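You operate a simulated robot arm through the tools that you are given. There is no shell and no other tool.

Carry out the task below with a simulated robot arm. There is one attempt and no reset: what you move stays moved.

JOB
Put things in order on the motor bench top. At the end: the green rubbing block stands on top of the grey sample plaque; the purple packing block is on the aluminium end plate; the yellow pressure block (marked "4 BAR") stands where the brown prop block stood; the brown prop block is on the brown small carton (marked "TUBING"); whatever was shut is shut again. Leave all else as you found it, and nothing knocked over. Set down upright: brown prop block.
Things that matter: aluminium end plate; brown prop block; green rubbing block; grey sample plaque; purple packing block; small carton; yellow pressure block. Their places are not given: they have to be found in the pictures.

Only the result counts: the job must be done as asked and must still hold three seconds after the hand-in. Knocking over, shifting, dropping, spilling or breaking anything else fails it.

ROBOT AND FRAMES
A 7-joint arm with a two-finger parallel gripper, fixed in place. Base frame: the origin is at the foot of the arm, x ahead of it, y to its left, z up; the work surface is at about z = 0. Readings come in m, rad, newtons and seconds.
With the tool pointing down near the work surface it reaches from about 0.24 to 0.62 m from the base axis. Its first joint turns from -1.152 to 1.152 rad. Payload 2.6 kg.
Tool frame: the origin (TCP) lies between the finger pads and is the grasp point; the fingertips stand 0.03 m ahead of it; z points along the fingers, y is the line along which they close. Largest opening 0.094 m; finger width 0.028, thickness 0.01; the body of the gripper, 0.05 by 0.096 m, starts 0.055 m behind the TCP.
Orientation is told as [roll, pitch, yaw] about the base's x, y, z axes, in that order, counted from this pose: with the fingers straight down and closing along the base's y, the tool's x points along the base's -x, its y along +y and its z along -z.

CONTROLS
- The arm moves only by the tool jog_arm. Its argument "steps" is a list of rows, each a list of 3 entries, a list of its own where there are three numbers: the turn, a rotation vector about the tool's x, y, z in rad, then the shift along the tool's x, y, z in m, then the closure in counts, from 0 (fully open) to 255 (shut). In form: [[[wx, wy, wz], [x, y, z], fingers], ...]. A call has 1 to 20 rows; each row is the pose to reach, as a shift and turn from the pose commanded when the call began, along the tool's axes at that moment. Rows are played at 5 a second. More than 0.05 m and 0.15 rad between two rows, or a gripper value outside its range, and nothing of the call is played. A pose out of reach is approached as far as the arm can. The call stops where the force on the tool passes 40 N (or 10 N more than at its start, if that is more) or the arm is blocked; 0.2 s more then pass. The fingers move at their own pace (about 0.072 m/s each) and stop on an object; they squeeze with about 44 N. The grip force told is the motor's: it shows also when the fingers shut on nothing. Time passes only in rows, and 0.2 s behind the last, so rows that repeat a pose let the fingers close. It gives the time, the measured TCP pose, the force on the tool (base axes), the opening and the grip force at its end, in the units of the frame above (readings bear some noise), with the torque about the TCP (base axes, N m) and any sound that the robot's microphone picked up.
- Cameras (640 x 400 px; columns grow to the right, rows downward): "scene" is fixed at [0.0555, 0.4323, 0.5409]; the picture's right is [-0.67, -0.75, 0.00], its down [-0.49, 0.44, -0.75] and it looks along [0.56, -0.50, -0.66] (base axes); focal length 275 px, centre (320, 200). "wrist" rides on the gripper at [0.076, 0.014, -0.102] in the tool frame; the picture's right is [-0.18, 0.98, 0.00], its down [-0.75, -0.14, -0.64] and it looks along [-0.63, -0.12, 0.77] (tool axes); focal length 243 px, centre (320, 200).
- snapshot(camera): a new picture of that camera. The clock stands still meanwhile.
- locate(camera, pixels): for up to 12 pixels [column, row] of the newest picture of that camera ("zoom" is the newest enlarged one), the place [x, y, z] in the base frame of the surface seen there, good to about 0.002 m, but the place of the scene camera against the robot may be out by one fixed shift of up to 0.025 m in any direction. The clock stands still meanwhile.
- close_up(camera, box): a new picture of the part [left, top, right, bottom] of that camera's present view, enlarged. The clock stands still meanwhile.
- close_job(): hands the job in; it is judged then, once.

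Leave the gripper open and the arm clear of the work at the hand-in unless told otherwise.

The tools are called after ">>>" as name(argument=value, ...) on one line, values as JSON. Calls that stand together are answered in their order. jog_arm: Moves the arm, as the interface text tells. Its arguments: {"type":"object","properties":{"steps":{"type":"array","items":{"type":"array"}}},"required":["steps"]} The other tools are called the same way: snapshot (camera) takes a picture; locate (camera, pixels) gives the place of the surface under pixels of a picture; close_up (camera, box) takes an enlarged picture of a part of a camera's view; close_job () hands the job in.

At the start:

```text
clock: 0.0
ee_pos: [0.3316, 0.0096, 0.3529]
tool_rot: [0.0, -0.002, 0.001]
ft_force: [0.7, -0.2, -0.4]
moment: [-0.01, 0.0, 0.0]
finger_gap: 0.0939
grasp_force: 0.1
```

scene: 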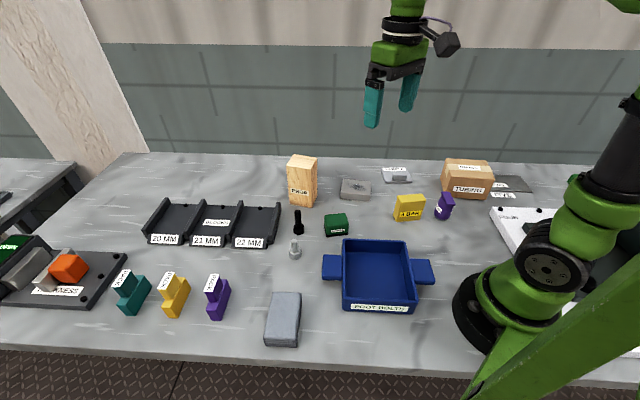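
wrist: 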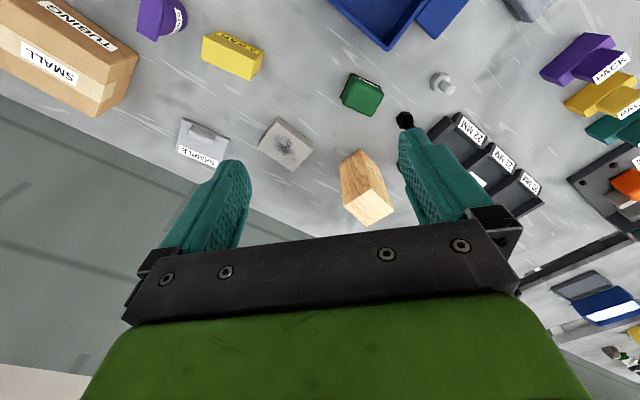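

I see the bench with several blocks. I'll take enlarged views of the scene's right and left parts to identify the items.

>>> close_up(camera="scene", box=[270, 140, 550, 315])

>>> close_up(camera="scene", box=[0, 180, 320, 380])

>>> close_up(camera="scene", box=[360, 140, 640, 315])

>>> close_up(camera="wrist", box=[0, 0, 640, 240])

```text
2.29 times, centred on (410, 228) of scene
```

zoom: 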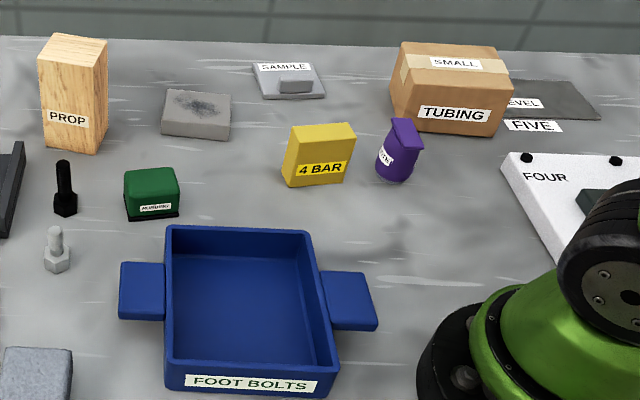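

```text
2.00 times, centred on (160, 280) of scene
```

zoom: 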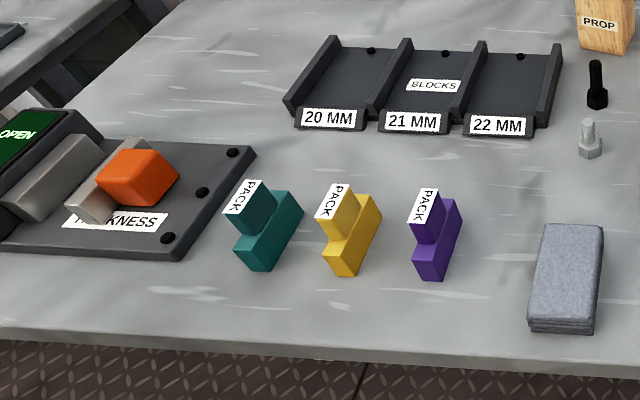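

```text
2.29 times, centred on (500, 228) of scene
```

zoom: 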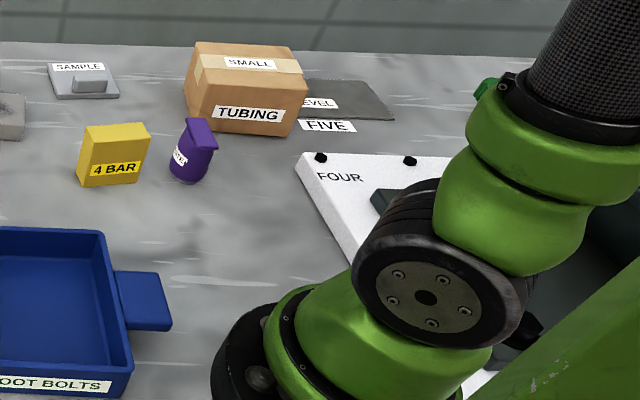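

```text
1.00 times, centred on (320, 120) of wrist (not enlarged: the box is as wide or as high as the picture)
```

zoom: 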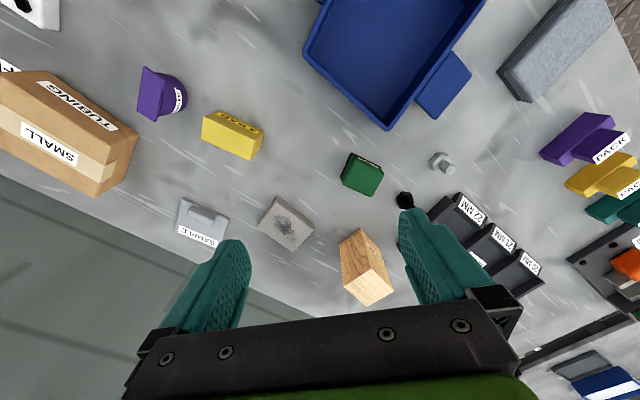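

Need finer detail. I'll zoom on the small labels: sample plate, grey sooty block, purple cup-like item, plate by the carton, left device.

>>> close_up(camera="scene", box=[330, 155, 430, 217])

>>> close_up(camera="scene", box=[420, 150, 560, 237])

>>> close_up(camera="scene", box=[0, 220, 140, 315])

>>> close_up(camera="scene", box=[480, 190, 640, 370])

>>> close_up(camera="scene", box=[100, 250, 320, 370])

>>> close_up(camera="wrist", box=[480, 60, 640, 400])

```text
6.40 times, centred on (380, 186) of scene
```

zoom: 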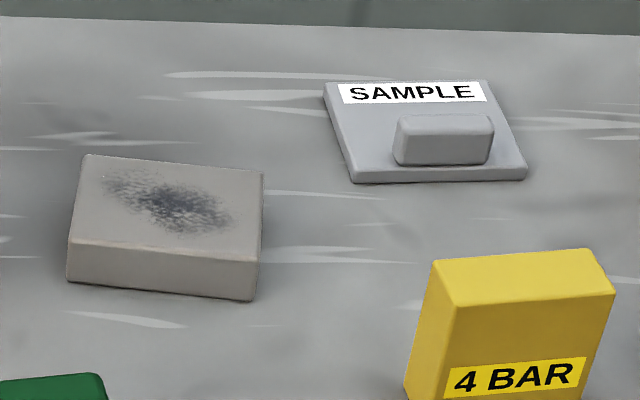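

```text
4.57 times, centred on (490, 194) of scene
```

zoom: 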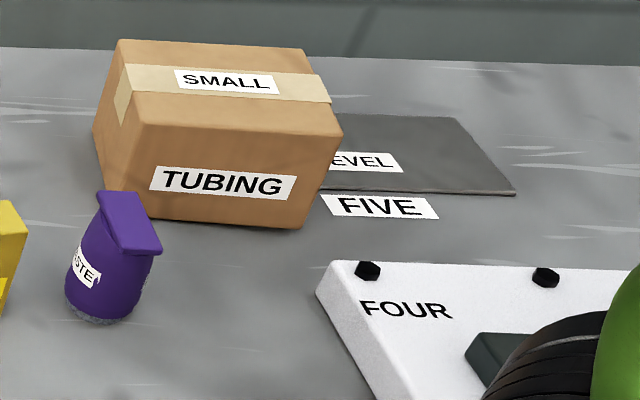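

```text
4.21 times, centred on (70, 268) of scene
```

zoom: 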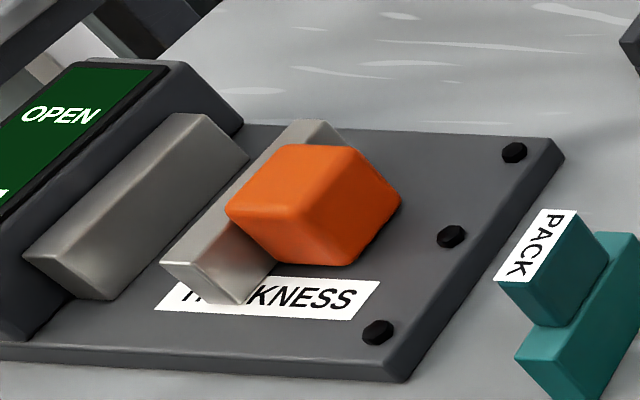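

```text
2.22 times, centred on (560, 280) of scene
```

zoom: 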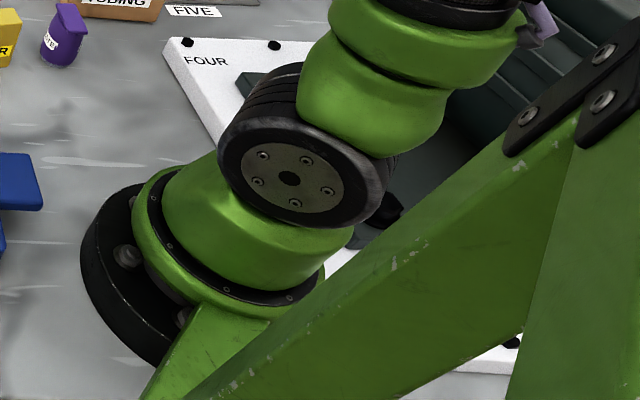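

```text
2.91 times, centred on (210, 310) of scene
```

zoom: 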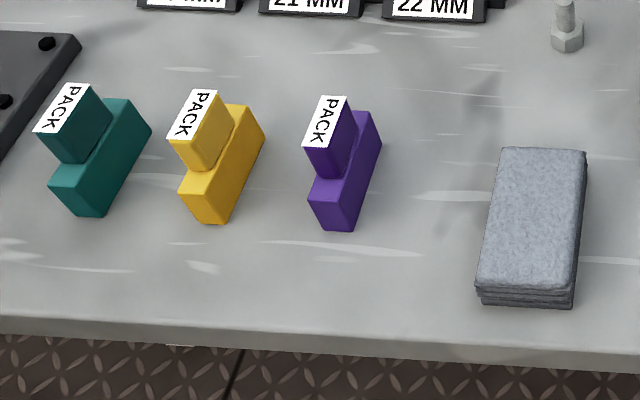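

```text
1.18 times, centred on (560, 230) of wrist
```

zoom: 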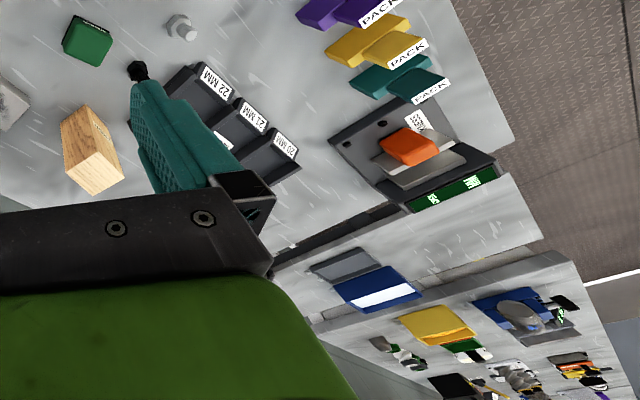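

The purple packing block is the stepped "PACK" one at scene (218,297). I don't yet see anything clearly an end plate. I'll locate many points with both cameras to calibrate the scene shift: the prop, green block, yellow block, sooty block, sample plate, carton.

>>> snapshot(camera="scene")

>>> snapshot(camera="wrist")

>>> locate(camera="scene", pixels=[[302, 163], [354, 185], [393, 169], [398, 177], [337, 219], [411, 200], [467, 168], [447, 197], [513, 182], [505, 196], [520, 217], [297, 220]])

>>> locate(camera="wrist", pixels=[[368, 206], [286, 145], [196, 157], [204, 133], [362, 92], [230, 42], [48, 60], [150, 18], [285, 125], [352, 155], [443, 83], [590, 45]])

>>> locate(camera="scene", pixels=[[212, 284], [222, 300], [170, 300], [285, 315], [380, 270], [70, 268], [30, 235], [70, 310], [212, 222], [100, 300], [540, 240], [595, 320]])

```text
taken
```

scene: 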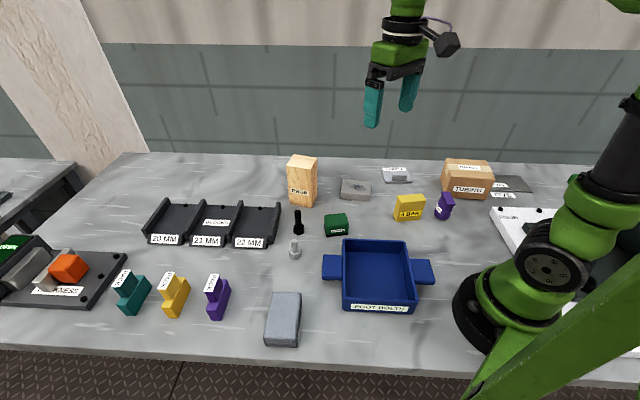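

```text
taken
```

wrist: 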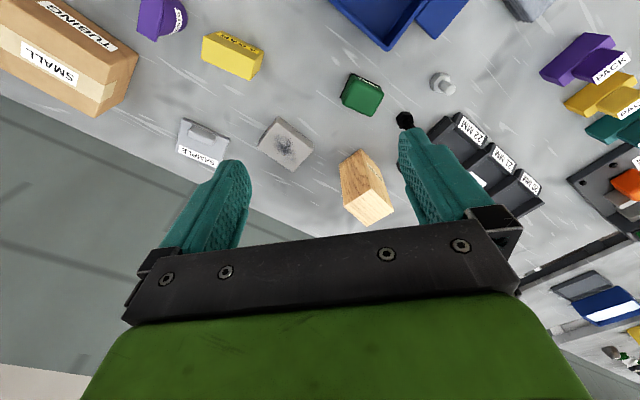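

```text
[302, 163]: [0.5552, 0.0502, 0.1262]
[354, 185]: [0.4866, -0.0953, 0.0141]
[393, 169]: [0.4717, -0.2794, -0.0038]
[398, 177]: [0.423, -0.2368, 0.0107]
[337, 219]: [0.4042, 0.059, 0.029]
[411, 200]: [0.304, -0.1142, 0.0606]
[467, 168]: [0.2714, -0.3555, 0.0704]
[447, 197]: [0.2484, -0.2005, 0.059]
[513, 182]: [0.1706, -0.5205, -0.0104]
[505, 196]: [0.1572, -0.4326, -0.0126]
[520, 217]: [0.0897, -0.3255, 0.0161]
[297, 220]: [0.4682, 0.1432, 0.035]
```

```text
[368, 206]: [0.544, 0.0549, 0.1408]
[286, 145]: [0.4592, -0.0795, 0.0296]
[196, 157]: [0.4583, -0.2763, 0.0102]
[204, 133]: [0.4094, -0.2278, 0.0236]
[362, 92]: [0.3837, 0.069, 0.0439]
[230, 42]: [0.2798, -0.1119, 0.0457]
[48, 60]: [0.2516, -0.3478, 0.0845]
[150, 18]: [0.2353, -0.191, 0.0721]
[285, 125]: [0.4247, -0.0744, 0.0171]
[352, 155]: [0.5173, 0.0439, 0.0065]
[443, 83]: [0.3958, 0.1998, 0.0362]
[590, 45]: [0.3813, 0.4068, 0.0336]
```

```text
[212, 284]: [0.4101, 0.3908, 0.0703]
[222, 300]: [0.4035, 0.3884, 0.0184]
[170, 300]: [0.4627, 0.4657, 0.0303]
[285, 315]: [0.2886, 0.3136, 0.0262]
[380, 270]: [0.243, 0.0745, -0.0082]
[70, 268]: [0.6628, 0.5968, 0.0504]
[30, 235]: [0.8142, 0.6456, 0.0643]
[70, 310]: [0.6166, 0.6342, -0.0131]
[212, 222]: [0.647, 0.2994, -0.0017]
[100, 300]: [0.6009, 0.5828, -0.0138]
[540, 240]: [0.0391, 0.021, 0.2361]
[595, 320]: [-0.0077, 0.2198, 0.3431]
```

The scene camera is offset by roughly (-0.014, +0.005, +0.014). Next I swing the raised arm to the right (-y) side with the wrist camera facing -y to view the carton, the dark plate and the white "FOUR" box.

>>> jog_arm(steps=[[[0, 0, 0.14], [0.01, -0.03, -0.006], 0], [[0, 0, 0.28], [0.02, -0.06, -0.012], 0], [[0, 0, 0.42], [0.03, -0.09, -0.018], 0], [[0, 0, 0.56], [0.04, -0.12, -0.024], 0], [[0, 0, 0.7], [0.05, -0.15, -0.03], 0], [[0, 0, 0.84], [0.06, -0.18, -0.036], 0], [[0, 0, 0.98], [0.07, -0.21, -0.042], 0], [[0, 0, 1.12], [0.08, -0.24, -0.048], 0], [[0, 0, 1.12], [0.08, -0.24, -0.048], 0], [[0, 0, 1.12], [0.08, -0.24, -0.048], 0]])

>>> snapshot(camera="wrist")

>>> snapshot(camera="scene")

```text
clock: 2.2
ee_pos: [0.2508, -0.2302, 0.404]
tool_rot: [-0.002, -0.001, -1.12]
ft_force: [0.6, -0.4, -0.1]
moment: [0.01, -0.02, 0.0]
finger_gap: 0.0943
grasp_force: 0.0
```

```text
taken
```

wrist: 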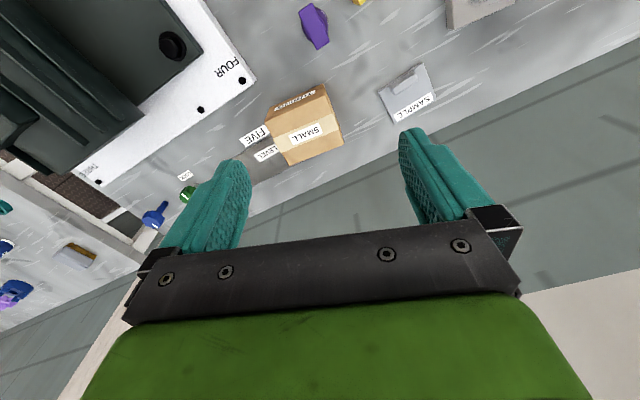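

```text
taken
```

scene: 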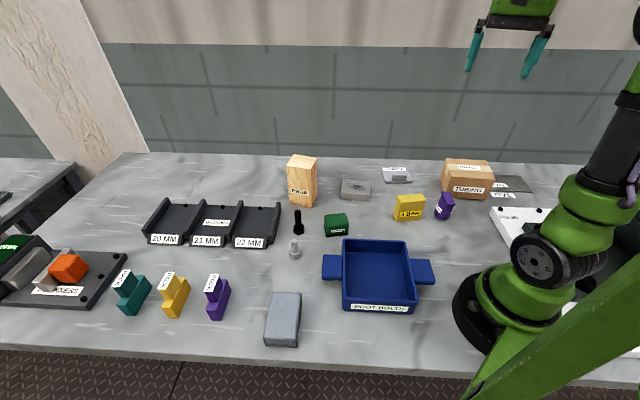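

The white base carries a dark motor. I'll zoom to see details and labels near the carton, the sample plate, and the motor.

>>> close_up(camera="wrist", box=[0, 0, 270, 170])

>>> close_up(camera="wrist", box=[230, 60, 450, 180])

>>> close_up(camera="wrist", box=[0, 150, 260, 310])

```text
2.35 times, centred on (135, 85) of wrist
```

zoom: 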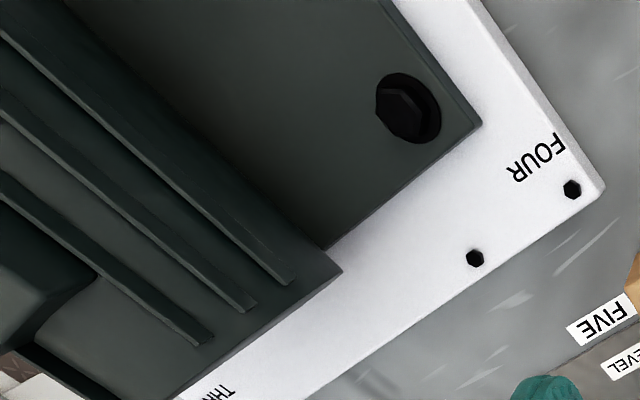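

```text
2.91 times, centred on (340, 120) of wrist
```

zoom: 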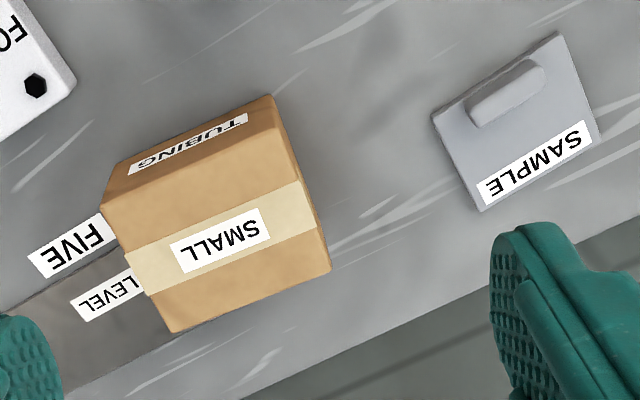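

```text
2.46 times, centred on (130, 230) of wrist
```

zoom: 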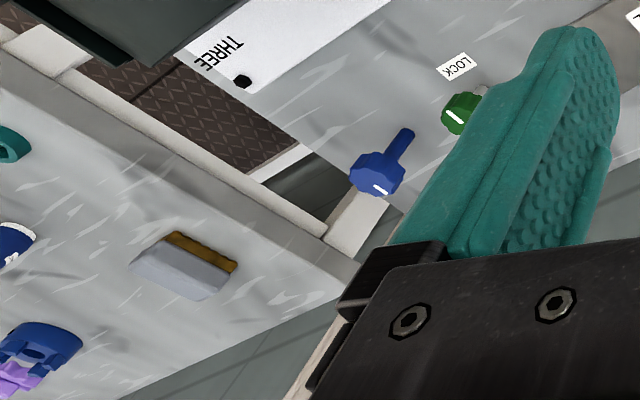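

I'd like close looks at each grey candidate. Next I move the raised camera over the sample plate and sooty block, facing +x.

>>> jog_arm(steps=[[[0, 0, -0.14], [0, 0.0, 0.03], 0], [[0, 0, -0.28], [0, 0.0, 0.06], 0], [[0, 0, -0.42], [0, 0, 0.09], 0], [[0, 0, -0.56], [0, 0, 0.12], 0], [[0, 0, -0.7], [0, 0, 0.14], 0], [[0, 0, -0.7], [0, 0, 0.14], 0]])

>>> snapshot(camera="wrist")

```text
clock: 3.6
ee_pos: [0.251, -0.2304, 0.2608]
tool_rot: [0.001, 0.0, -0.421]
ft_force: [0.5, 0.4, 0.5]
moment: [0.0, 0.01, -0.01]
finger_gap: 0.0939
grasp_force: 0.0
```

```text
taken
```

wrist: 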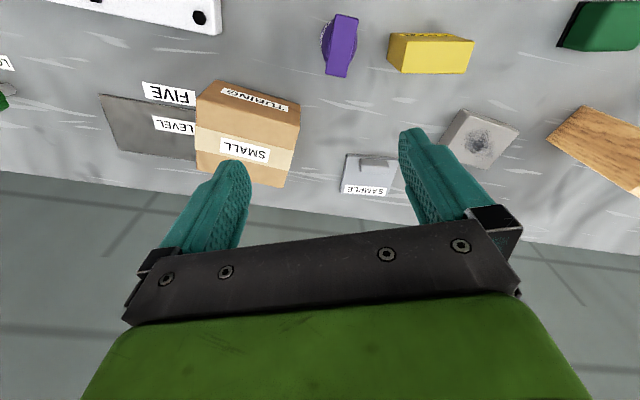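

>>> close_up(camera="wrist", box=[320, 90, 540, 220])

>>> close_up(camera="wrist", box=[90, 60, 310, 200])

>>> close_up(camera="scene", box=[320, 205, 355, 240])

>>> locate(camera="wrist", pixels=[[101, 96], [128, 150], [113, 122], [200, 100], [150, 115], [346, 155], [394, 158], [342, 190], [374, 162], [478, 142], [240, 75], [170, 92]])

```text
2.91 times, centred on (430, 155) of wrist
```

zoom: 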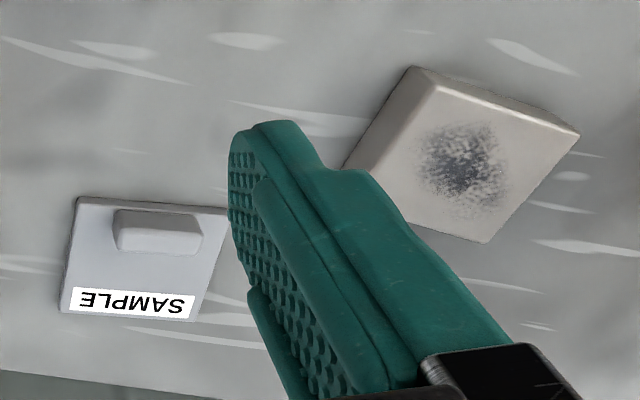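

```text
2.86 times, centred on (200, 130) of wrist
```

zoom: 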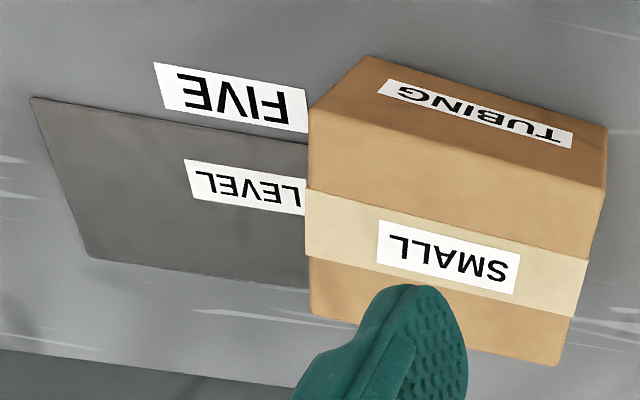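

```text
11.43 times, centred on (338, 222) of scene
```

zoom: 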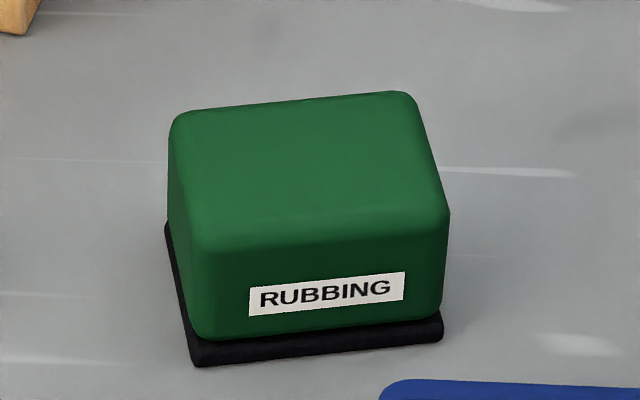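

```text
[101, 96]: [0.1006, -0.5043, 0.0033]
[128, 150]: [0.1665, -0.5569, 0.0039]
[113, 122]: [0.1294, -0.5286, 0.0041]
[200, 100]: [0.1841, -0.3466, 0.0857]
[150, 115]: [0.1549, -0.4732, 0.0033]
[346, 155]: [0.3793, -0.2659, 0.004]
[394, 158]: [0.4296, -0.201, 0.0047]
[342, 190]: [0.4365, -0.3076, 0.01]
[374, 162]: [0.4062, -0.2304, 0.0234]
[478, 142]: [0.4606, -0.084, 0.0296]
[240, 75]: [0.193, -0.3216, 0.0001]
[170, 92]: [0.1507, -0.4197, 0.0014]
```

Reading the scene: sooty grey block is likely the aluminium end plate (to be rubbed), the "SAMPLE" plate is the sample plaque. I'll move closer with the tool yaw straightened to view both.

>>> jog_arm(steps=[[[0, 0, -0.14], [-0.005, 0.013, 0.03], 0], [[0, 0, -0.28], [-0.01, 0.026, 0.06], 0], [[0, 0, -0.421], [-0.015, 0.04, 0.08], 0], [[0, 0, -0.421], [-0.015, 0.04, 0.08], 0]])

>>> snapshot(camera="wrist")

```text
clock: 4.6
ee_pos: [0.2815, -0.2011, 0.1824]
tool_rot: [0.001, 0.0, 0.003]
ft_force: [0.1, -0.3, -0.4]
moment: [-0.02, 0.0, -0.03]
finger_gap: 0.0942
grasp_force: 0.0
```

```text
taken
```

wrist: 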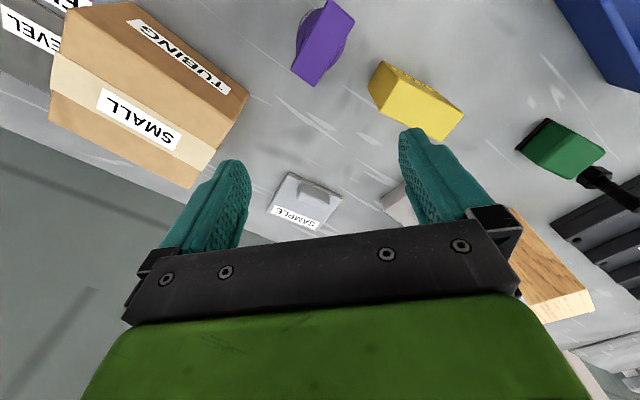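

The picture is upside-down (up = toward the robot). I move forward so plaque and end plate lie in the unobstructed upper part.

>>> jog_arm(steps=[[[0, 0, 0], [-0.045, 0.01, -0.01], 0], [[0, 0, 0], [-0.09, 0.02, -0.02], 0], [[0, 0, 0], [-0.13, 0.04, -0.02], 0], [[0, 0, 0], [-0.13, 0.04, -0.02], 0]])

>>> snapshot(camera="wrist")

>>> close_up(camera="wrist", box=[150, 0, 450, 190])

```text
clock: 5.6
ee_pos: [0.4098, -0.1599, 0.2015]
tool_rot: [0.001, -0.001, 0.001]
ft_force: [0.2, -0.4, 0.3]
moment: [0.0, -0.02, 0.01]
finger_gap: 0.0943
grasp_force: 0.1
```

```text
taken
```

wrist: 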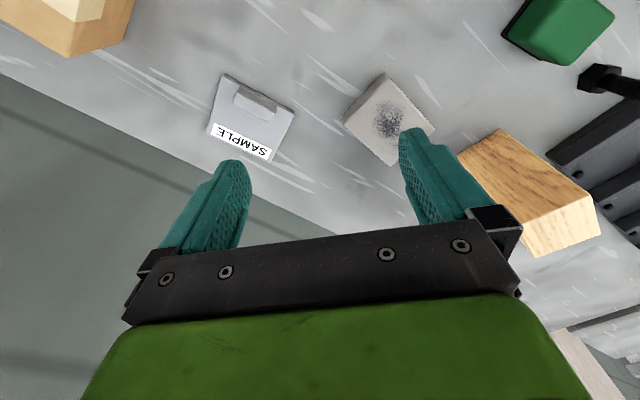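

```text
2.11 times, centred on (300, 95) of wrist
```

zoom: 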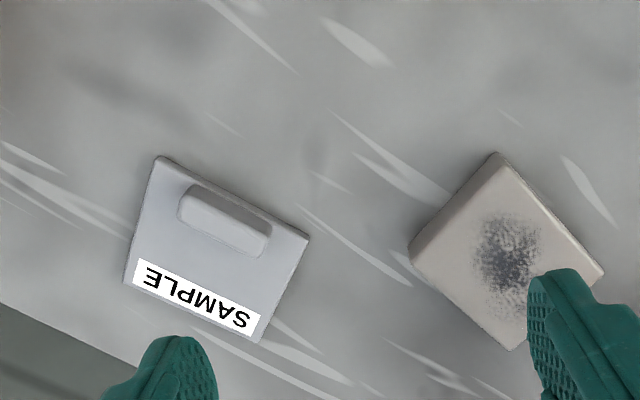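

I'll locate the plaque's corners and boss plus end plate's corners.

>>> locate(camera="zoom", pixels=[[161, 160], [305, 239], [255, 338], [127, 282], [193, 188], [268, 228], [260, 253], [184, 215], [200, 250], [225, 232], [300, 290], [225, 205]])

>>> locate(camera="zoom", pixels=[[498, 164], [601, 272], [508, 346], [413, 245], [510, 250], [460, 200], [555, 225], [410, 255], [500, 154], [460, 300], [240, 270], [165, 240]])

```text
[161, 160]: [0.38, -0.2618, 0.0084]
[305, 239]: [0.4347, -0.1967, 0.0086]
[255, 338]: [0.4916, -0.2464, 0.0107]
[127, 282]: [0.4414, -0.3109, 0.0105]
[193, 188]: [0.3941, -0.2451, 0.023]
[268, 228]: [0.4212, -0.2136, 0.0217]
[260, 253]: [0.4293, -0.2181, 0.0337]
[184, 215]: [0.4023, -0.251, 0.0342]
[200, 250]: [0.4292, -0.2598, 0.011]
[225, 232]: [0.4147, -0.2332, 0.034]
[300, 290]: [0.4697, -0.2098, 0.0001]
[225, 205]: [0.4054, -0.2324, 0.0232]
```

```text
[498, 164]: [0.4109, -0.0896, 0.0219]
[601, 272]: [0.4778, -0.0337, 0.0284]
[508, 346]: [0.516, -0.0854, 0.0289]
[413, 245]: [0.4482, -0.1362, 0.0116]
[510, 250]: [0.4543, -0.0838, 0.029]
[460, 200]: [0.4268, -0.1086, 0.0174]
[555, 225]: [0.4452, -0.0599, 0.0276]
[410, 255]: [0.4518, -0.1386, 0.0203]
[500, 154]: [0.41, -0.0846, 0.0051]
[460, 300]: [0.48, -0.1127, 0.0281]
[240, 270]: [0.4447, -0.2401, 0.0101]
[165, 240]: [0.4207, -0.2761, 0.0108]
```

The plaque has a flat area ~0.085x0.067 with a low fence along its near edge; the end plate is ~0.087x0.064 with top at z≈0.029. Next I raise and move over to view the prop and green block.

>>> jog_arm(steps=[[[0, 0, 0], [0, 0.01, -0.04], 0], [[0, 0, 0], [-0.01, 0.04, -0.07], 0], [[0, 0, 0], [-0.02, 0.08, -0.09], 0], [[0, 0, 0], [-0.03, 0.12, -0.1], 0], [[0, 0, 0], [-0.05, 0.16, -0.1], 0], [[0, 0, 0], [-0.07, 0.2, -0.1], 0], [[0, 0, 0], [-0.07, 0.2, -0.1], 0]])

>>> snapshot(camera="wrist")

>>> close_up(camera="wrist", box=[230, 20, 430, 145])

```text
clock: 7.2
ee_pos: [0.4788, 0.0428, 0.2994]
tool_rot: [0.0, 0.0, 0.0]
ft_force: [-0.1, 0.1, -0.9]
moment: [0.0, 0.0, -0.01]
finger_gap: 0.0939
grasp_force: 0.0
```

```text
taken
```

wrist: 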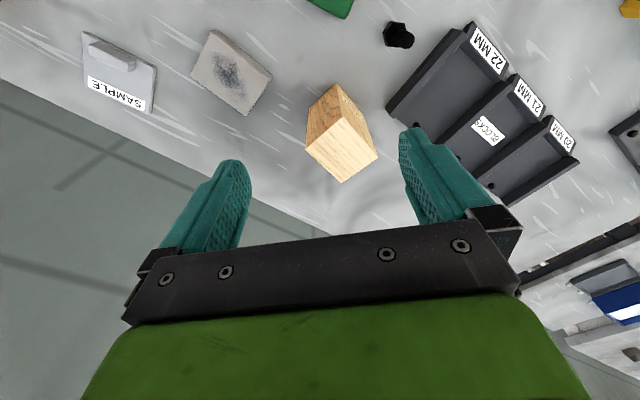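

```text
3.20 times, centred on (330, 82) of wrist
```

zoom: 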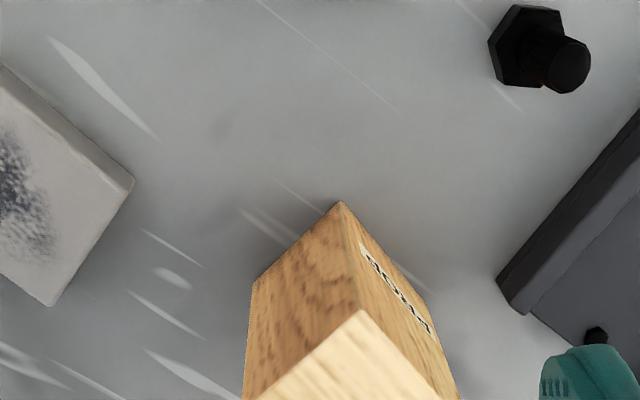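

>>> close_up(camera="wrist", box=[240, 70, 440, 195])

>>> locate(camera="wrist", pixels=[[342, 119], [375, 157], [341, 180], [308, 146], [341, 150], [336, 85], [364, 120], [309, 109], [335, 100], [315, 125], [360, 130], [264, 75]])

```text
3.20 times, centred on (340, 132) of wrist
```

zoom: 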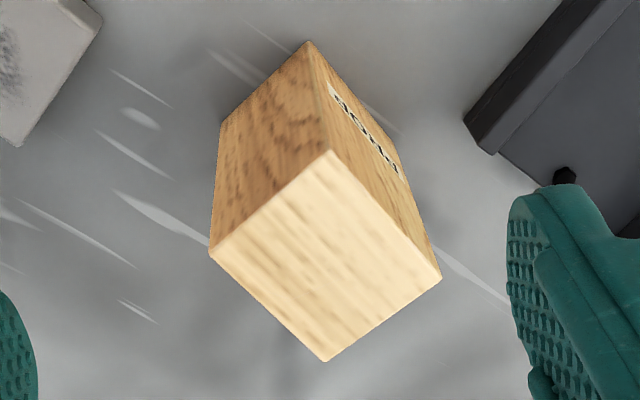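

```text
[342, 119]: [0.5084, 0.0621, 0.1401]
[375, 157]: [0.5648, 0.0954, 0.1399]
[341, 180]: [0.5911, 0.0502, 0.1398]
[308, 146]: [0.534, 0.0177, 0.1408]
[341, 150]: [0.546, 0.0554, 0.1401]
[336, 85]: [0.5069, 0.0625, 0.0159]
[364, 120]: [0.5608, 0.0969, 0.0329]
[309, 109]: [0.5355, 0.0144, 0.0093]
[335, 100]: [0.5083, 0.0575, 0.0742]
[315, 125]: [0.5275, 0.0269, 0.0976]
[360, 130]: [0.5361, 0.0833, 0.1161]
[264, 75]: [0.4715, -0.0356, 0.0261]
```

Prop: 0.066x0.052x0.140 m, centre (0.550,0.056), turned 30°. Next I look at the green block.

>>> jog_arm(steps=[[[0, 0, 0], [0.04, 0.01, 0.01], 0], [[0, 0, 0], [0.08, 0.02, 0.03], 0], [[0, 0, 0], [0.12, 0.02, 0.06], 0], [[0, 0, 0], [0.12, 0.02, 0.06], 0]])

>>> snapshot(camera="wrist")

>>> close_up(camera="wrist", box=[240, 30, 440, 155])

```text
clock: 8.2
ee_pos: [0.3599, 0.0619, 0.2442]
tool_rot: [-0.001, 0.0, 0.0]
ft_force: [-0.1, 0.0, -0.8]
moment: [0.0, 0.0, -0.02]
finger_gap: 0.0938
grasp_force: 0.1
```

```text
taken
```

wrist: 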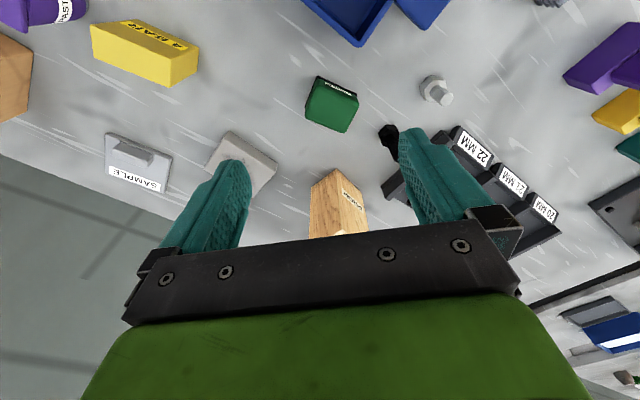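

```text
3.20 times, centred on (340, 92) of wrist
```

zoom: 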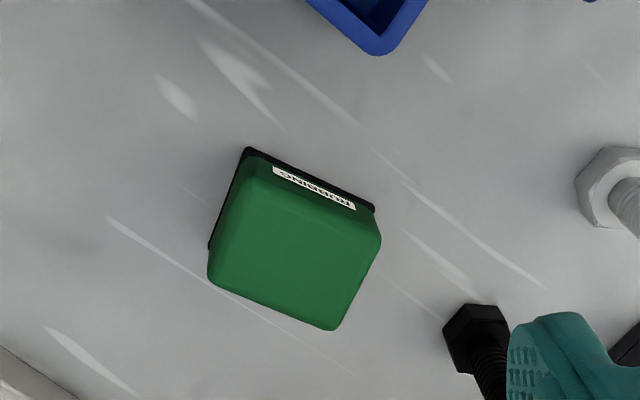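

>>> locate(camera="zoom", pixels=[[245, 165], [372, 230], [335, 322], [215, 275], [300, 250], [247, 149], [373, 207], [211, 245], [252, 180], [360, 240], [330, 310], [225, 268]])

>>> locate(camera="wrist", pixels=[[93, 28], [118, 19], [197, 46], [177, 53], [172, 83], [96, 58], [145, 37], [136, 55], [386, 137], [437, 90], [348, 40], [395, 10]])

```text
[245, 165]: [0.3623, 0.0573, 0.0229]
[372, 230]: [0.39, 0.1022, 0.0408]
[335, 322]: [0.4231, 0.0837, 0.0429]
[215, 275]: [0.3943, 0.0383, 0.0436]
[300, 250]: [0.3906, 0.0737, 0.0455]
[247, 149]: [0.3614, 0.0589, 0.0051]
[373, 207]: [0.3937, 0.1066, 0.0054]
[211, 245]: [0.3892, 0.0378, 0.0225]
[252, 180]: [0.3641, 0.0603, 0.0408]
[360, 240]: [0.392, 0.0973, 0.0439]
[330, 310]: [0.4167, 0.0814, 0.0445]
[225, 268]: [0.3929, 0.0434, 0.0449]
```

```text
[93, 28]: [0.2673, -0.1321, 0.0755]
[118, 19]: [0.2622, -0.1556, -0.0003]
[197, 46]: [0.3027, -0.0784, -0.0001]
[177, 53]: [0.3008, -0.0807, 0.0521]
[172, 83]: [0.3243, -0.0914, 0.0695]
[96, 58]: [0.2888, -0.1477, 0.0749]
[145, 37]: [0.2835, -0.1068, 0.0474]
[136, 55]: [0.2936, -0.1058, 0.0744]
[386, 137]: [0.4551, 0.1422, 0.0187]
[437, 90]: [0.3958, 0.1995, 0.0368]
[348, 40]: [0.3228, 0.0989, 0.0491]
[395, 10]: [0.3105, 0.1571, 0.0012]
```

Green: ~0.058x0.046 base, top 0.0455, centre ≈(0.392,0.070), long side at ~57°. Now a straight view over the yellow block.

>>> jog_arm(steps=[[[0, 0, 0], [0.02, -0.04, 0.0], 0], [[0, 0, 0], [0.04, -0.08, 0.0], 0], [[0, 0, 0], [0.05, -0.12, 0.0], 0], [[0, 0, 0], [0.05, -0.15, 0.0], 0], [[0, 0, 0], [0.05, -0.15, 0.0], 0]])

>>> snapshot(camera="wrist")

>>> close_up(camera="wrist", box=[240, 30, 440, 155])

```text
clock: 9.4
ee_pos: [0.3097, -0.0897, 0.2433]
tool_rot: [0.0, 0.001, 0.003]
ft_force: [0.4, -0.7, 0.5]
moment: [-0.02, 0.01, -0.01]
finger_gap: 0.0939
grasp_force: 0.0
```

```text
taken
```

wrist: 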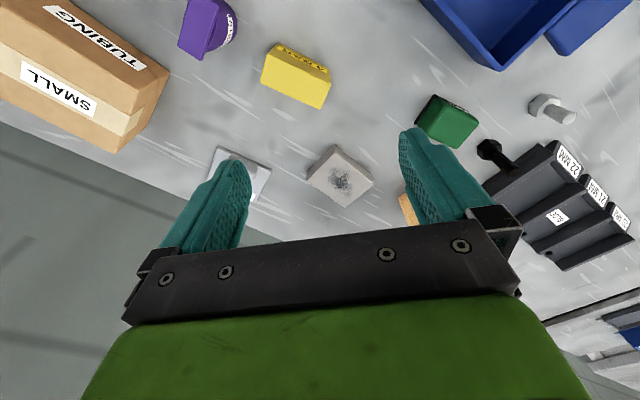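

```text
3.20 times, centred on (340, 92) of wrist
```

zoom: 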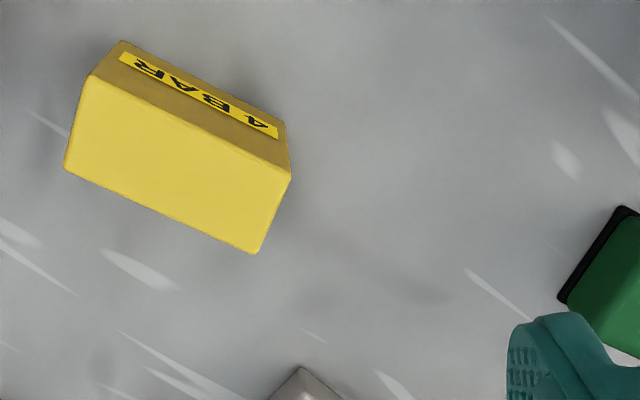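

>>> locate(camera="zoom", pixels=[[90, 80], [286, 178], [257, 250], [69, 168], [175, 165], [122, 43], [282, 122], [190, 100], [92, 92], [276, 180], [250, 242], [78, 163]])

>>> locate(camera="wrist", pixels=[[168, 73], [118, 150], [50, 5], [60, 90], [130, 95], [100, 140], [30, 40], [10, 100], [207, 30], [185, 30], [205, 58], [232, 20]])

```text
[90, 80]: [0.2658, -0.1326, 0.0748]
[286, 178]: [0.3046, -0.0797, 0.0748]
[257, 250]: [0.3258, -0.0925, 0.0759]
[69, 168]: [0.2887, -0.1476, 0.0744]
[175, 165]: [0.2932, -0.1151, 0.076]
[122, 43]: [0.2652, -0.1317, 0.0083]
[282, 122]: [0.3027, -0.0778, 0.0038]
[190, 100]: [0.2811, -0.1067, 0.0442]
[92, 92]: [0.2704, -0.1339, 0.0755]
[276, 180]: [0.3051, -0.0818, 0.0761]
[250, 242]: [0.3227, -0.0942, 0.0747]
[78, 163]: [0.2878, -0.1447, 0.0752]
```

```text
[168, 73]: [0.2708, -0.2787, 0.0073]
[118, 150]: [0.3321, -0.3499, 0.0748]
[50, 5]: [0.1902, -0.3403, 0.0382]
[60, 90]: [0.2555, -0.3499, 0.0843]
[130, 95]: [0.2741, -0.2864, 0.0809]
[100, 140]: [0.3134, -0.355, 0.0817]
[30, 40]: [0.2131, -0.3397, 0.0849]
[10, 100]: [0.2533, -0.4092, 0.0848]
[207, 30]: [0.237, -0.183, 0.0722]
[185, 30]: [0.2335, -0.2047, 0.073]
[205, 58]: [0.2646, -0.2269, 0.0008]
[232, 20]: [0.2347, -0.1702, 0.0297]
```

Yellow: 0.066x0.026x0.076, centre (0.296,-0.113), long side at ~56°. Now the carton.

>>> jog_arm(steps=[[[0, 0, 0], [0.0, -0.04, -0.02], 0], [[0, 0, 0], [0.01, -0.08, -0.04], 0], [[0, 0, 0], [0.01, -0.12, -0.06], 0], [[0, 0, 0], [0.01, -0.16, -0.07], 0], [[0, 0, 0], [0.01, -0.2, -0.07], 0], [[0, 0, 0], [0.01, -0.23, -0.07], 0], [[0, 0, 0], [0.01, -0.23, -0.07], 0]])

>>> snapshot(camera="wrist")

>>> close_up(camera="wrist", box=[220, 20, 420, 145])

```text
clock: 11.0
ee_pos: [0.3005, -0.3192, 0.3115]
tool_rot: [0.0, -0.002, 0.003]
ft_force: [0.2, 0.3, -0.2]
moment: [0.01, 0.01, 0.01]
finger_gap: 0.0938
grasp_force: 0.1
```

```text
taken
```

wrist: 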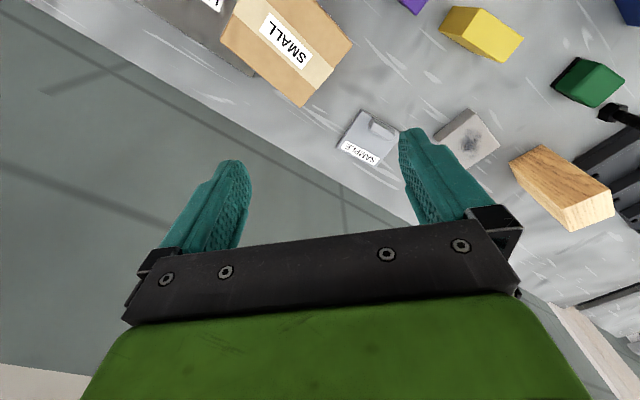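

```text
3.20 times, centred on (320, 82) of wrist
```

zoom: 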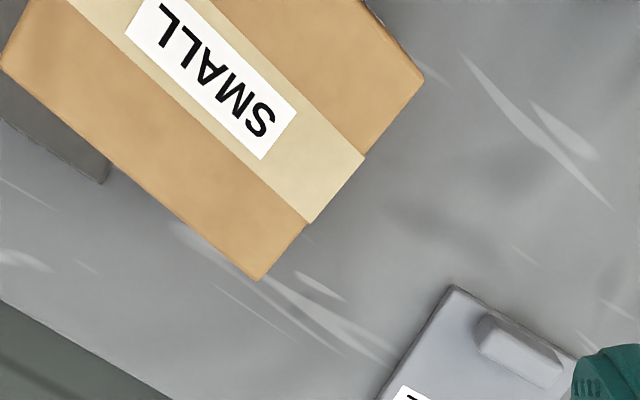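

>>> locate(camera="wrist", pixels=[[223, 39], [301, 104], [350, 45], [288, 40], [240, 5], [330, 20], [302, 2], [270, 70], [338, 60], [252, 72], [228, 60], [318, 85]])

>>> close_up(camera="wrist", box=[180, 0, 380, 125])

```text
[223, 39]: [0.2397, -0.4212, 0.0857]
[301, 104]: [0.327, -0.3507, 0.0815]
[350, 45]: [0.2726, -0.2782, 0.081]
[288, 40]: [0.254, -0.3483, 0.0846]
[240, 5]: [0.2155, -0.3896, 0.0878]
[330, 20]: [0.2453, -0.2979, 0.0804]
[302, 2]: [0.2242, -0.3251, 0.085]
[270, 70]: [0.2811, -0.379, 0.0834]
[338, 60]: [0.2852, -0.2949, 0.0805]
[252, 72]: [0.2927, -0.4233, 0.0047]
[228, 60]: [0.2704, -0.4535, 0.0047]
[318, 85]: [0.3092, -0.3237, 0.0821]
```

```text
3.20 times, centred on (280, 62) of wrist
```

zoom: 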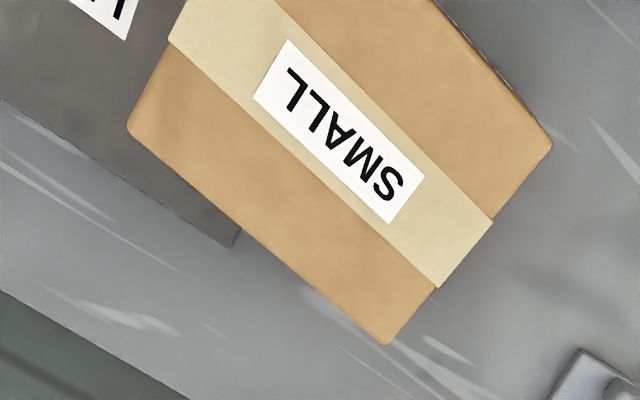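

Carton top ≈0.112x0.091 m, centre (0.256,-0.350), slightly tilted (it rests on the edge of the thin "LEVEL" plate), top z≈0.084. I'll start with the prop: move above it at (0.550,0.056), yaw +0.53.

>>> jog_arm(steps=[[[0, 0, -0.053], [-0.0249, 0.0376, 0.004], 0], [[0, 0, -0.106], [-0.0498, 0.0751, 0.008], 0], [[0, 0, -0.159], [-0.0747, 0.1127, 0.012], 0], [[0, 0, -0.212], [-0.0996, 0.1502, 0.016], 0], [[0, 0, -0.265], [-0.1245, 0.1878, 0.02], 0], [[0, 0, -0.318], [-0.1494, 0.2254, 0.024], 0], [[0, 0, -0.371], [-0.1743, 0.2629, 0.028], 0], [[0, 0, -0.424], [-0.1992, 0.3005, 0.032], 0], [[0, 0, -0.477], [-0.2241, 0.338, 0.036], 0], [[0, 0, -0.53], [-0.249, 0.3756, 0.06], 0], [[0, 0, -0.53], [-0.249, 0.3756, 0.06], 0], [[0, 0, -0.53], [-0.249, 0.3756, 0.06], 0]])

>>> snapshot(camera="wrist")

>>> snapshot(camera="scene")

```text
refused: row 10 steps farther than a row can; nothing moved
```

```text
taken
```

wrist: 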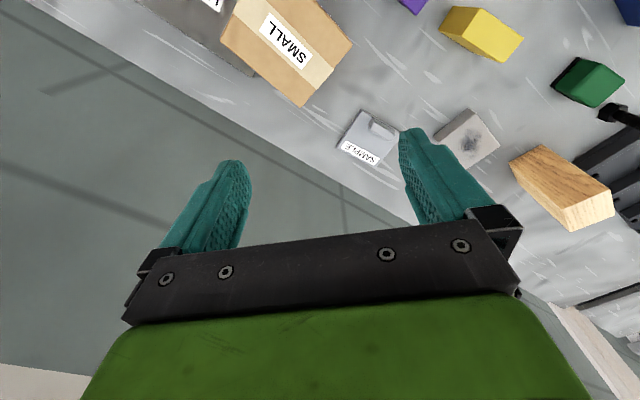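

```text
taken
```

scene: 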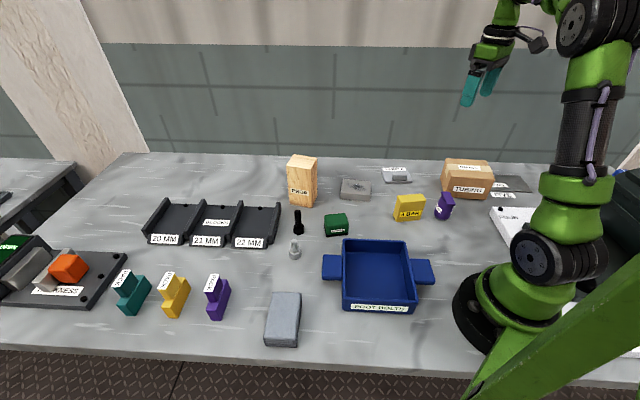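

The last step was too long; I repeat with an extra row for the descent.

>>> jog_arm(steps=[[[0, 0, -0.053], [-0.0249, 0.0376, 0.004], 0], [[0, 0, -0.106], [-0.0498, 0.0751, 0.008], 0], [[0, 0, -0.159], [-0.0747, 0.1127, 0.012], 0], [[0, 0, -0.212], [-0.0996, 0.1502, 0.016], 0], [[0, 0, -0.265], [-0.1245, 0.1878, 0.02], 0], [[0, 0, -0.318], [-0.1494, 0.2254, 0.024], 0], [[0, 0, -0.371], [-0.1743, 0.2629, 0.028], 0], [[0, 0, -0.424], [-0.1992, 0.3005, 0.032], 0], [[0, 0, -0.477], [-0.2241, 0.338, 0.036], 0], [[0, 0, -0.53], [-0.249, 0.3756, 0.04], 0], [[0, 0, -0.53], [-0.249, 0.3756, 0.06], 0], [[0, 0, -0.53], [-0.249, 0.3756, 0.06], 0]])

>>> snapshot(camera="wrist")

>>> snapshot(camera="scene")

```text
clock: 13.6
ee_pos: [0.5512, 0.0558, 0.2481]
tool_rot: [-0.001, 0.001, 0.532]
ft_force: [0.2, 0.0, -0.1]
moment: [0.02, -0.01, -0.01]
finger_gap: 0.0941
grasp_force: 0.0
```

```text
taken
```

wrist: 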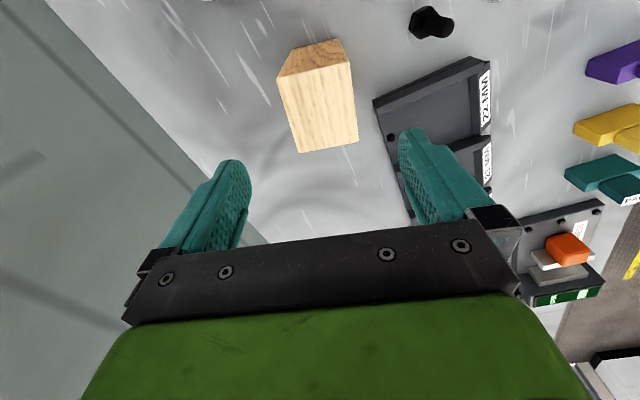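

```text
taken
```

scene: 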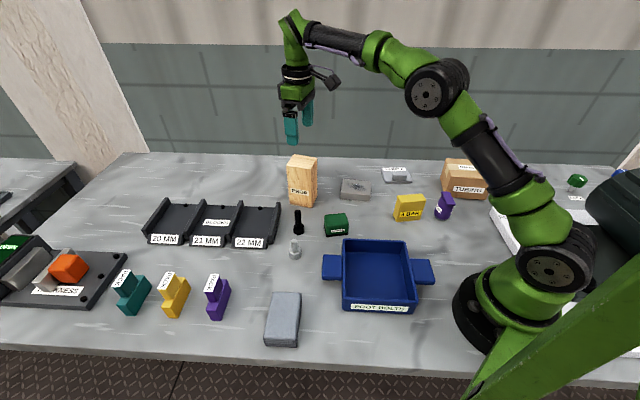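

I verify the prop's top corners from here.

>>> locate(camera="wrist", pixels=[[279, 79], [349, 64], [356, 145], [301, 152], [320, 108], [338, 41], [290, 52], [488, 60], [376, 101], [486, 120]])

```text
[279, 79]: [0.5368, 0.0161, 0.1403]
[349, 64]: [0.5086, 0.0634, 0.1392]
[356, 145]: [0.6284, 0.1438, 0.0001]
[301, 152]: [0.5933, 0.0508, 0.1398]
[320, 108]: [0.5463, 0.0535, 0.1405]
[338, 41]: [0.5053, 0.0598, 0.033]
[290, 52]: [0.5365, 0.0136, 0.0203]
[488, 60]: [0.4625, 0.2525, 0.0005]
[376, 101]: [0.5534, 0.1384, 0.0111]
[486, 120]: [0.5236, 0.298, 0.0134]
```

Centre confirmed (0.551,0.057). I descend 0.143 m to z=0.105 and close on the prop.

>>> jog_arm(steps=[[[0, 0, 0], [0, 0.001, 0.04], 0], [[0, 0, 0], [0, 0.001, 0.08], 0], [[0, 0, 0], [0, 0.001, 0.115], 0], [[0, 0, 0], [0, 0.001, 0.143], 0], [[0, 0, 0], [0, 0.001, 0.143], 0], [[0, 0, 0], [0, 0.001, 0.143], 120], [[0, 0, 0], [0, 0.001, 0.143], 255], [[0, 0, 0], [0, 0.001, 0.143], 255], [[0, 0, 0], [0, 0.001, 0.143], 255]])

>>> snapshot(camera="wrist")

```text
clock: 15.6
ee_pos: [0.5515, 0.0579, 0.1093]
tool_rot: [-0.001, -0.001, 0.531]
ft_force: [-0.2, -0.6, 0.3]
moment: [0.02, -0.05, 0.02]
finger_gap: 0.0642
grasp_force: 44.5
```

```text
taken
```

wrist: 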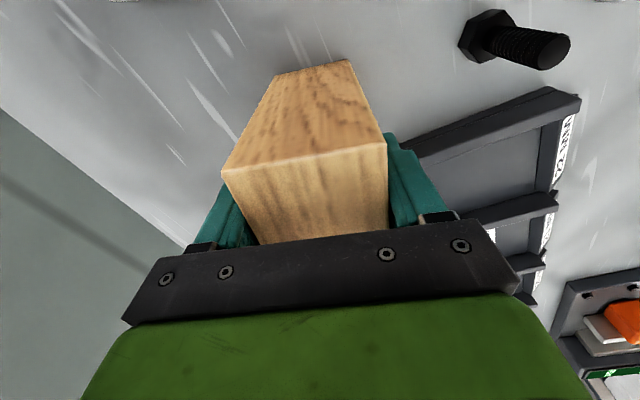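

Grip force is up but the gap reads 0.064 rather than 0.052. I'll let it settle a moment and re-read without moving.

>>> jog_arm(steps=[[[0, 0, 0], [0, 0, 0], 255], [[0, 0, 0], [0, 0, 0], 255]])

>>> close_up(camera="wrist", box=[160, 50, 480, 250])

>>> close_up(camera="scene", box=[240, 90, 400, 220])

```text
clock: 16.2
ee_pos: [0.551, 0.0585, 0.1101]
tool_rot: [-0.001, 0.001, 0.531]
ft_force: [-0.1, -0.8, 0.0]
moment: [0.02, 0.02, 0.02]
finger_gap: 0.064
grasp_force: 43.7
```

```text
2.00 times, centred on (320, 150) of wrist
```

zoom: 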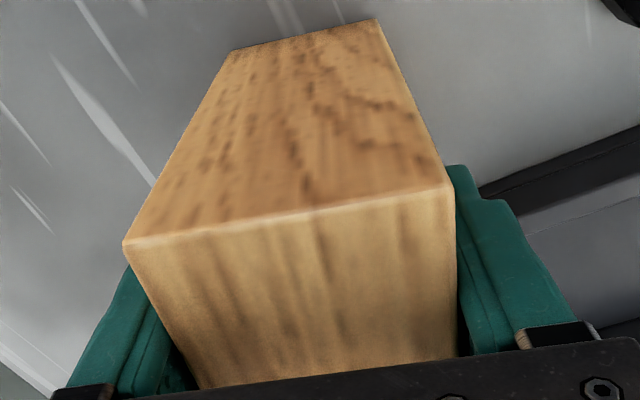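

```text
3.08 times, centred on (320, 155) of scene
```

zoom: 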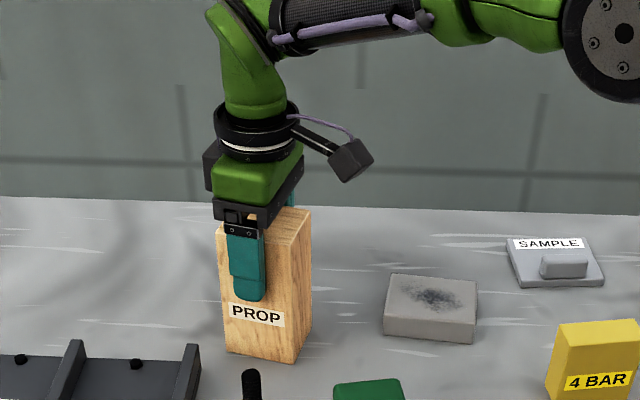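

>>> locate(camera="zoom", pixels=[[300, 115], [255, 140], [240, 200]])

>>> locate(camera="wrist", pixels=[[226, 172], [382, 147], [348, 62], [277, 76], [300, 180], [265, 240], [386, 220]])

```text
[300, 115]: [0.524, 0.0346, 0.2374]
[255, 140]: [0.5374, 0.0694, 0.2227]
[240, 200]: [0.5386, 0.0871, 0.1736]
```

```text
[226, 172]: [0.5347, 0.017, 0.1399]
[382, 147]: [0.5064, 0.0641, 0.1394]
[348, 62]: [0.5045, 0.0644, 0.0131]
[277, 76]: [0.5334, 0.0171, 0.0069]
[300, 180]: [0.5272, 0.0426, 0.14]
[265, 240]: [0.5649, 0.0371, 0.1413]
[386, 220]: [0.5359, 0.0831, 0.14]
```

The prop's width measures ~0.056 and edges are aligned with the fingers. I lift slowly 0.06 and check that it's held.

>>> jog_arm(steps=[[[0, 0, 0], [0, 0, -0.015], 255], [[0, 0, 0], [0, 0, -0.03], 255], [[0, 0, 0], [0, 0, -0.06], 255], [[0, 0, 0], [0, 0, -0.06], 255]])

>>> close_up(camera="scene", box=[240, 70, 400, 220])

>>> snapshot(camera="wrist")

```text
clock: 17.2
ee_pos: [0.5506, 0.0574, 0.1694]
tool_rot: [0.0, -0.001, 0.531]
ft_force: [-0.3, 0.1, -2.8]
moment: [-0.02, 0.02, 0.02]
finger_gap: 0.064
grasp_force: 44.5
```

```text
2.67 times, centred on (320, 145) of scene
```

zoom: 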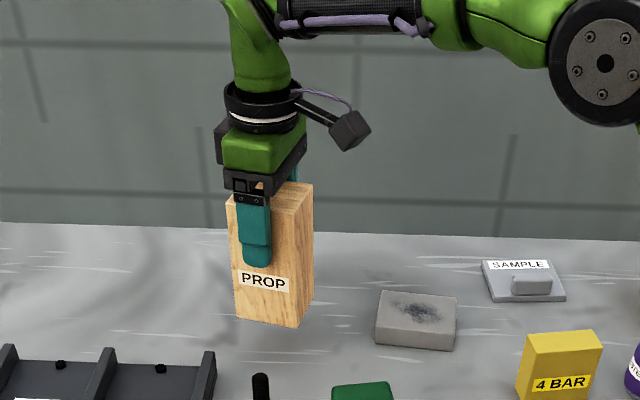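

```text
taken
```

wrist: 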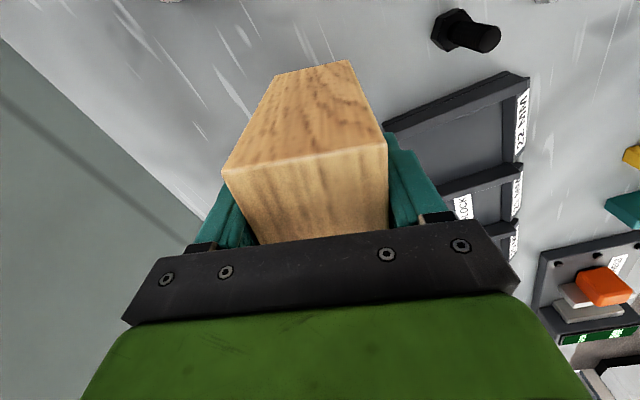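

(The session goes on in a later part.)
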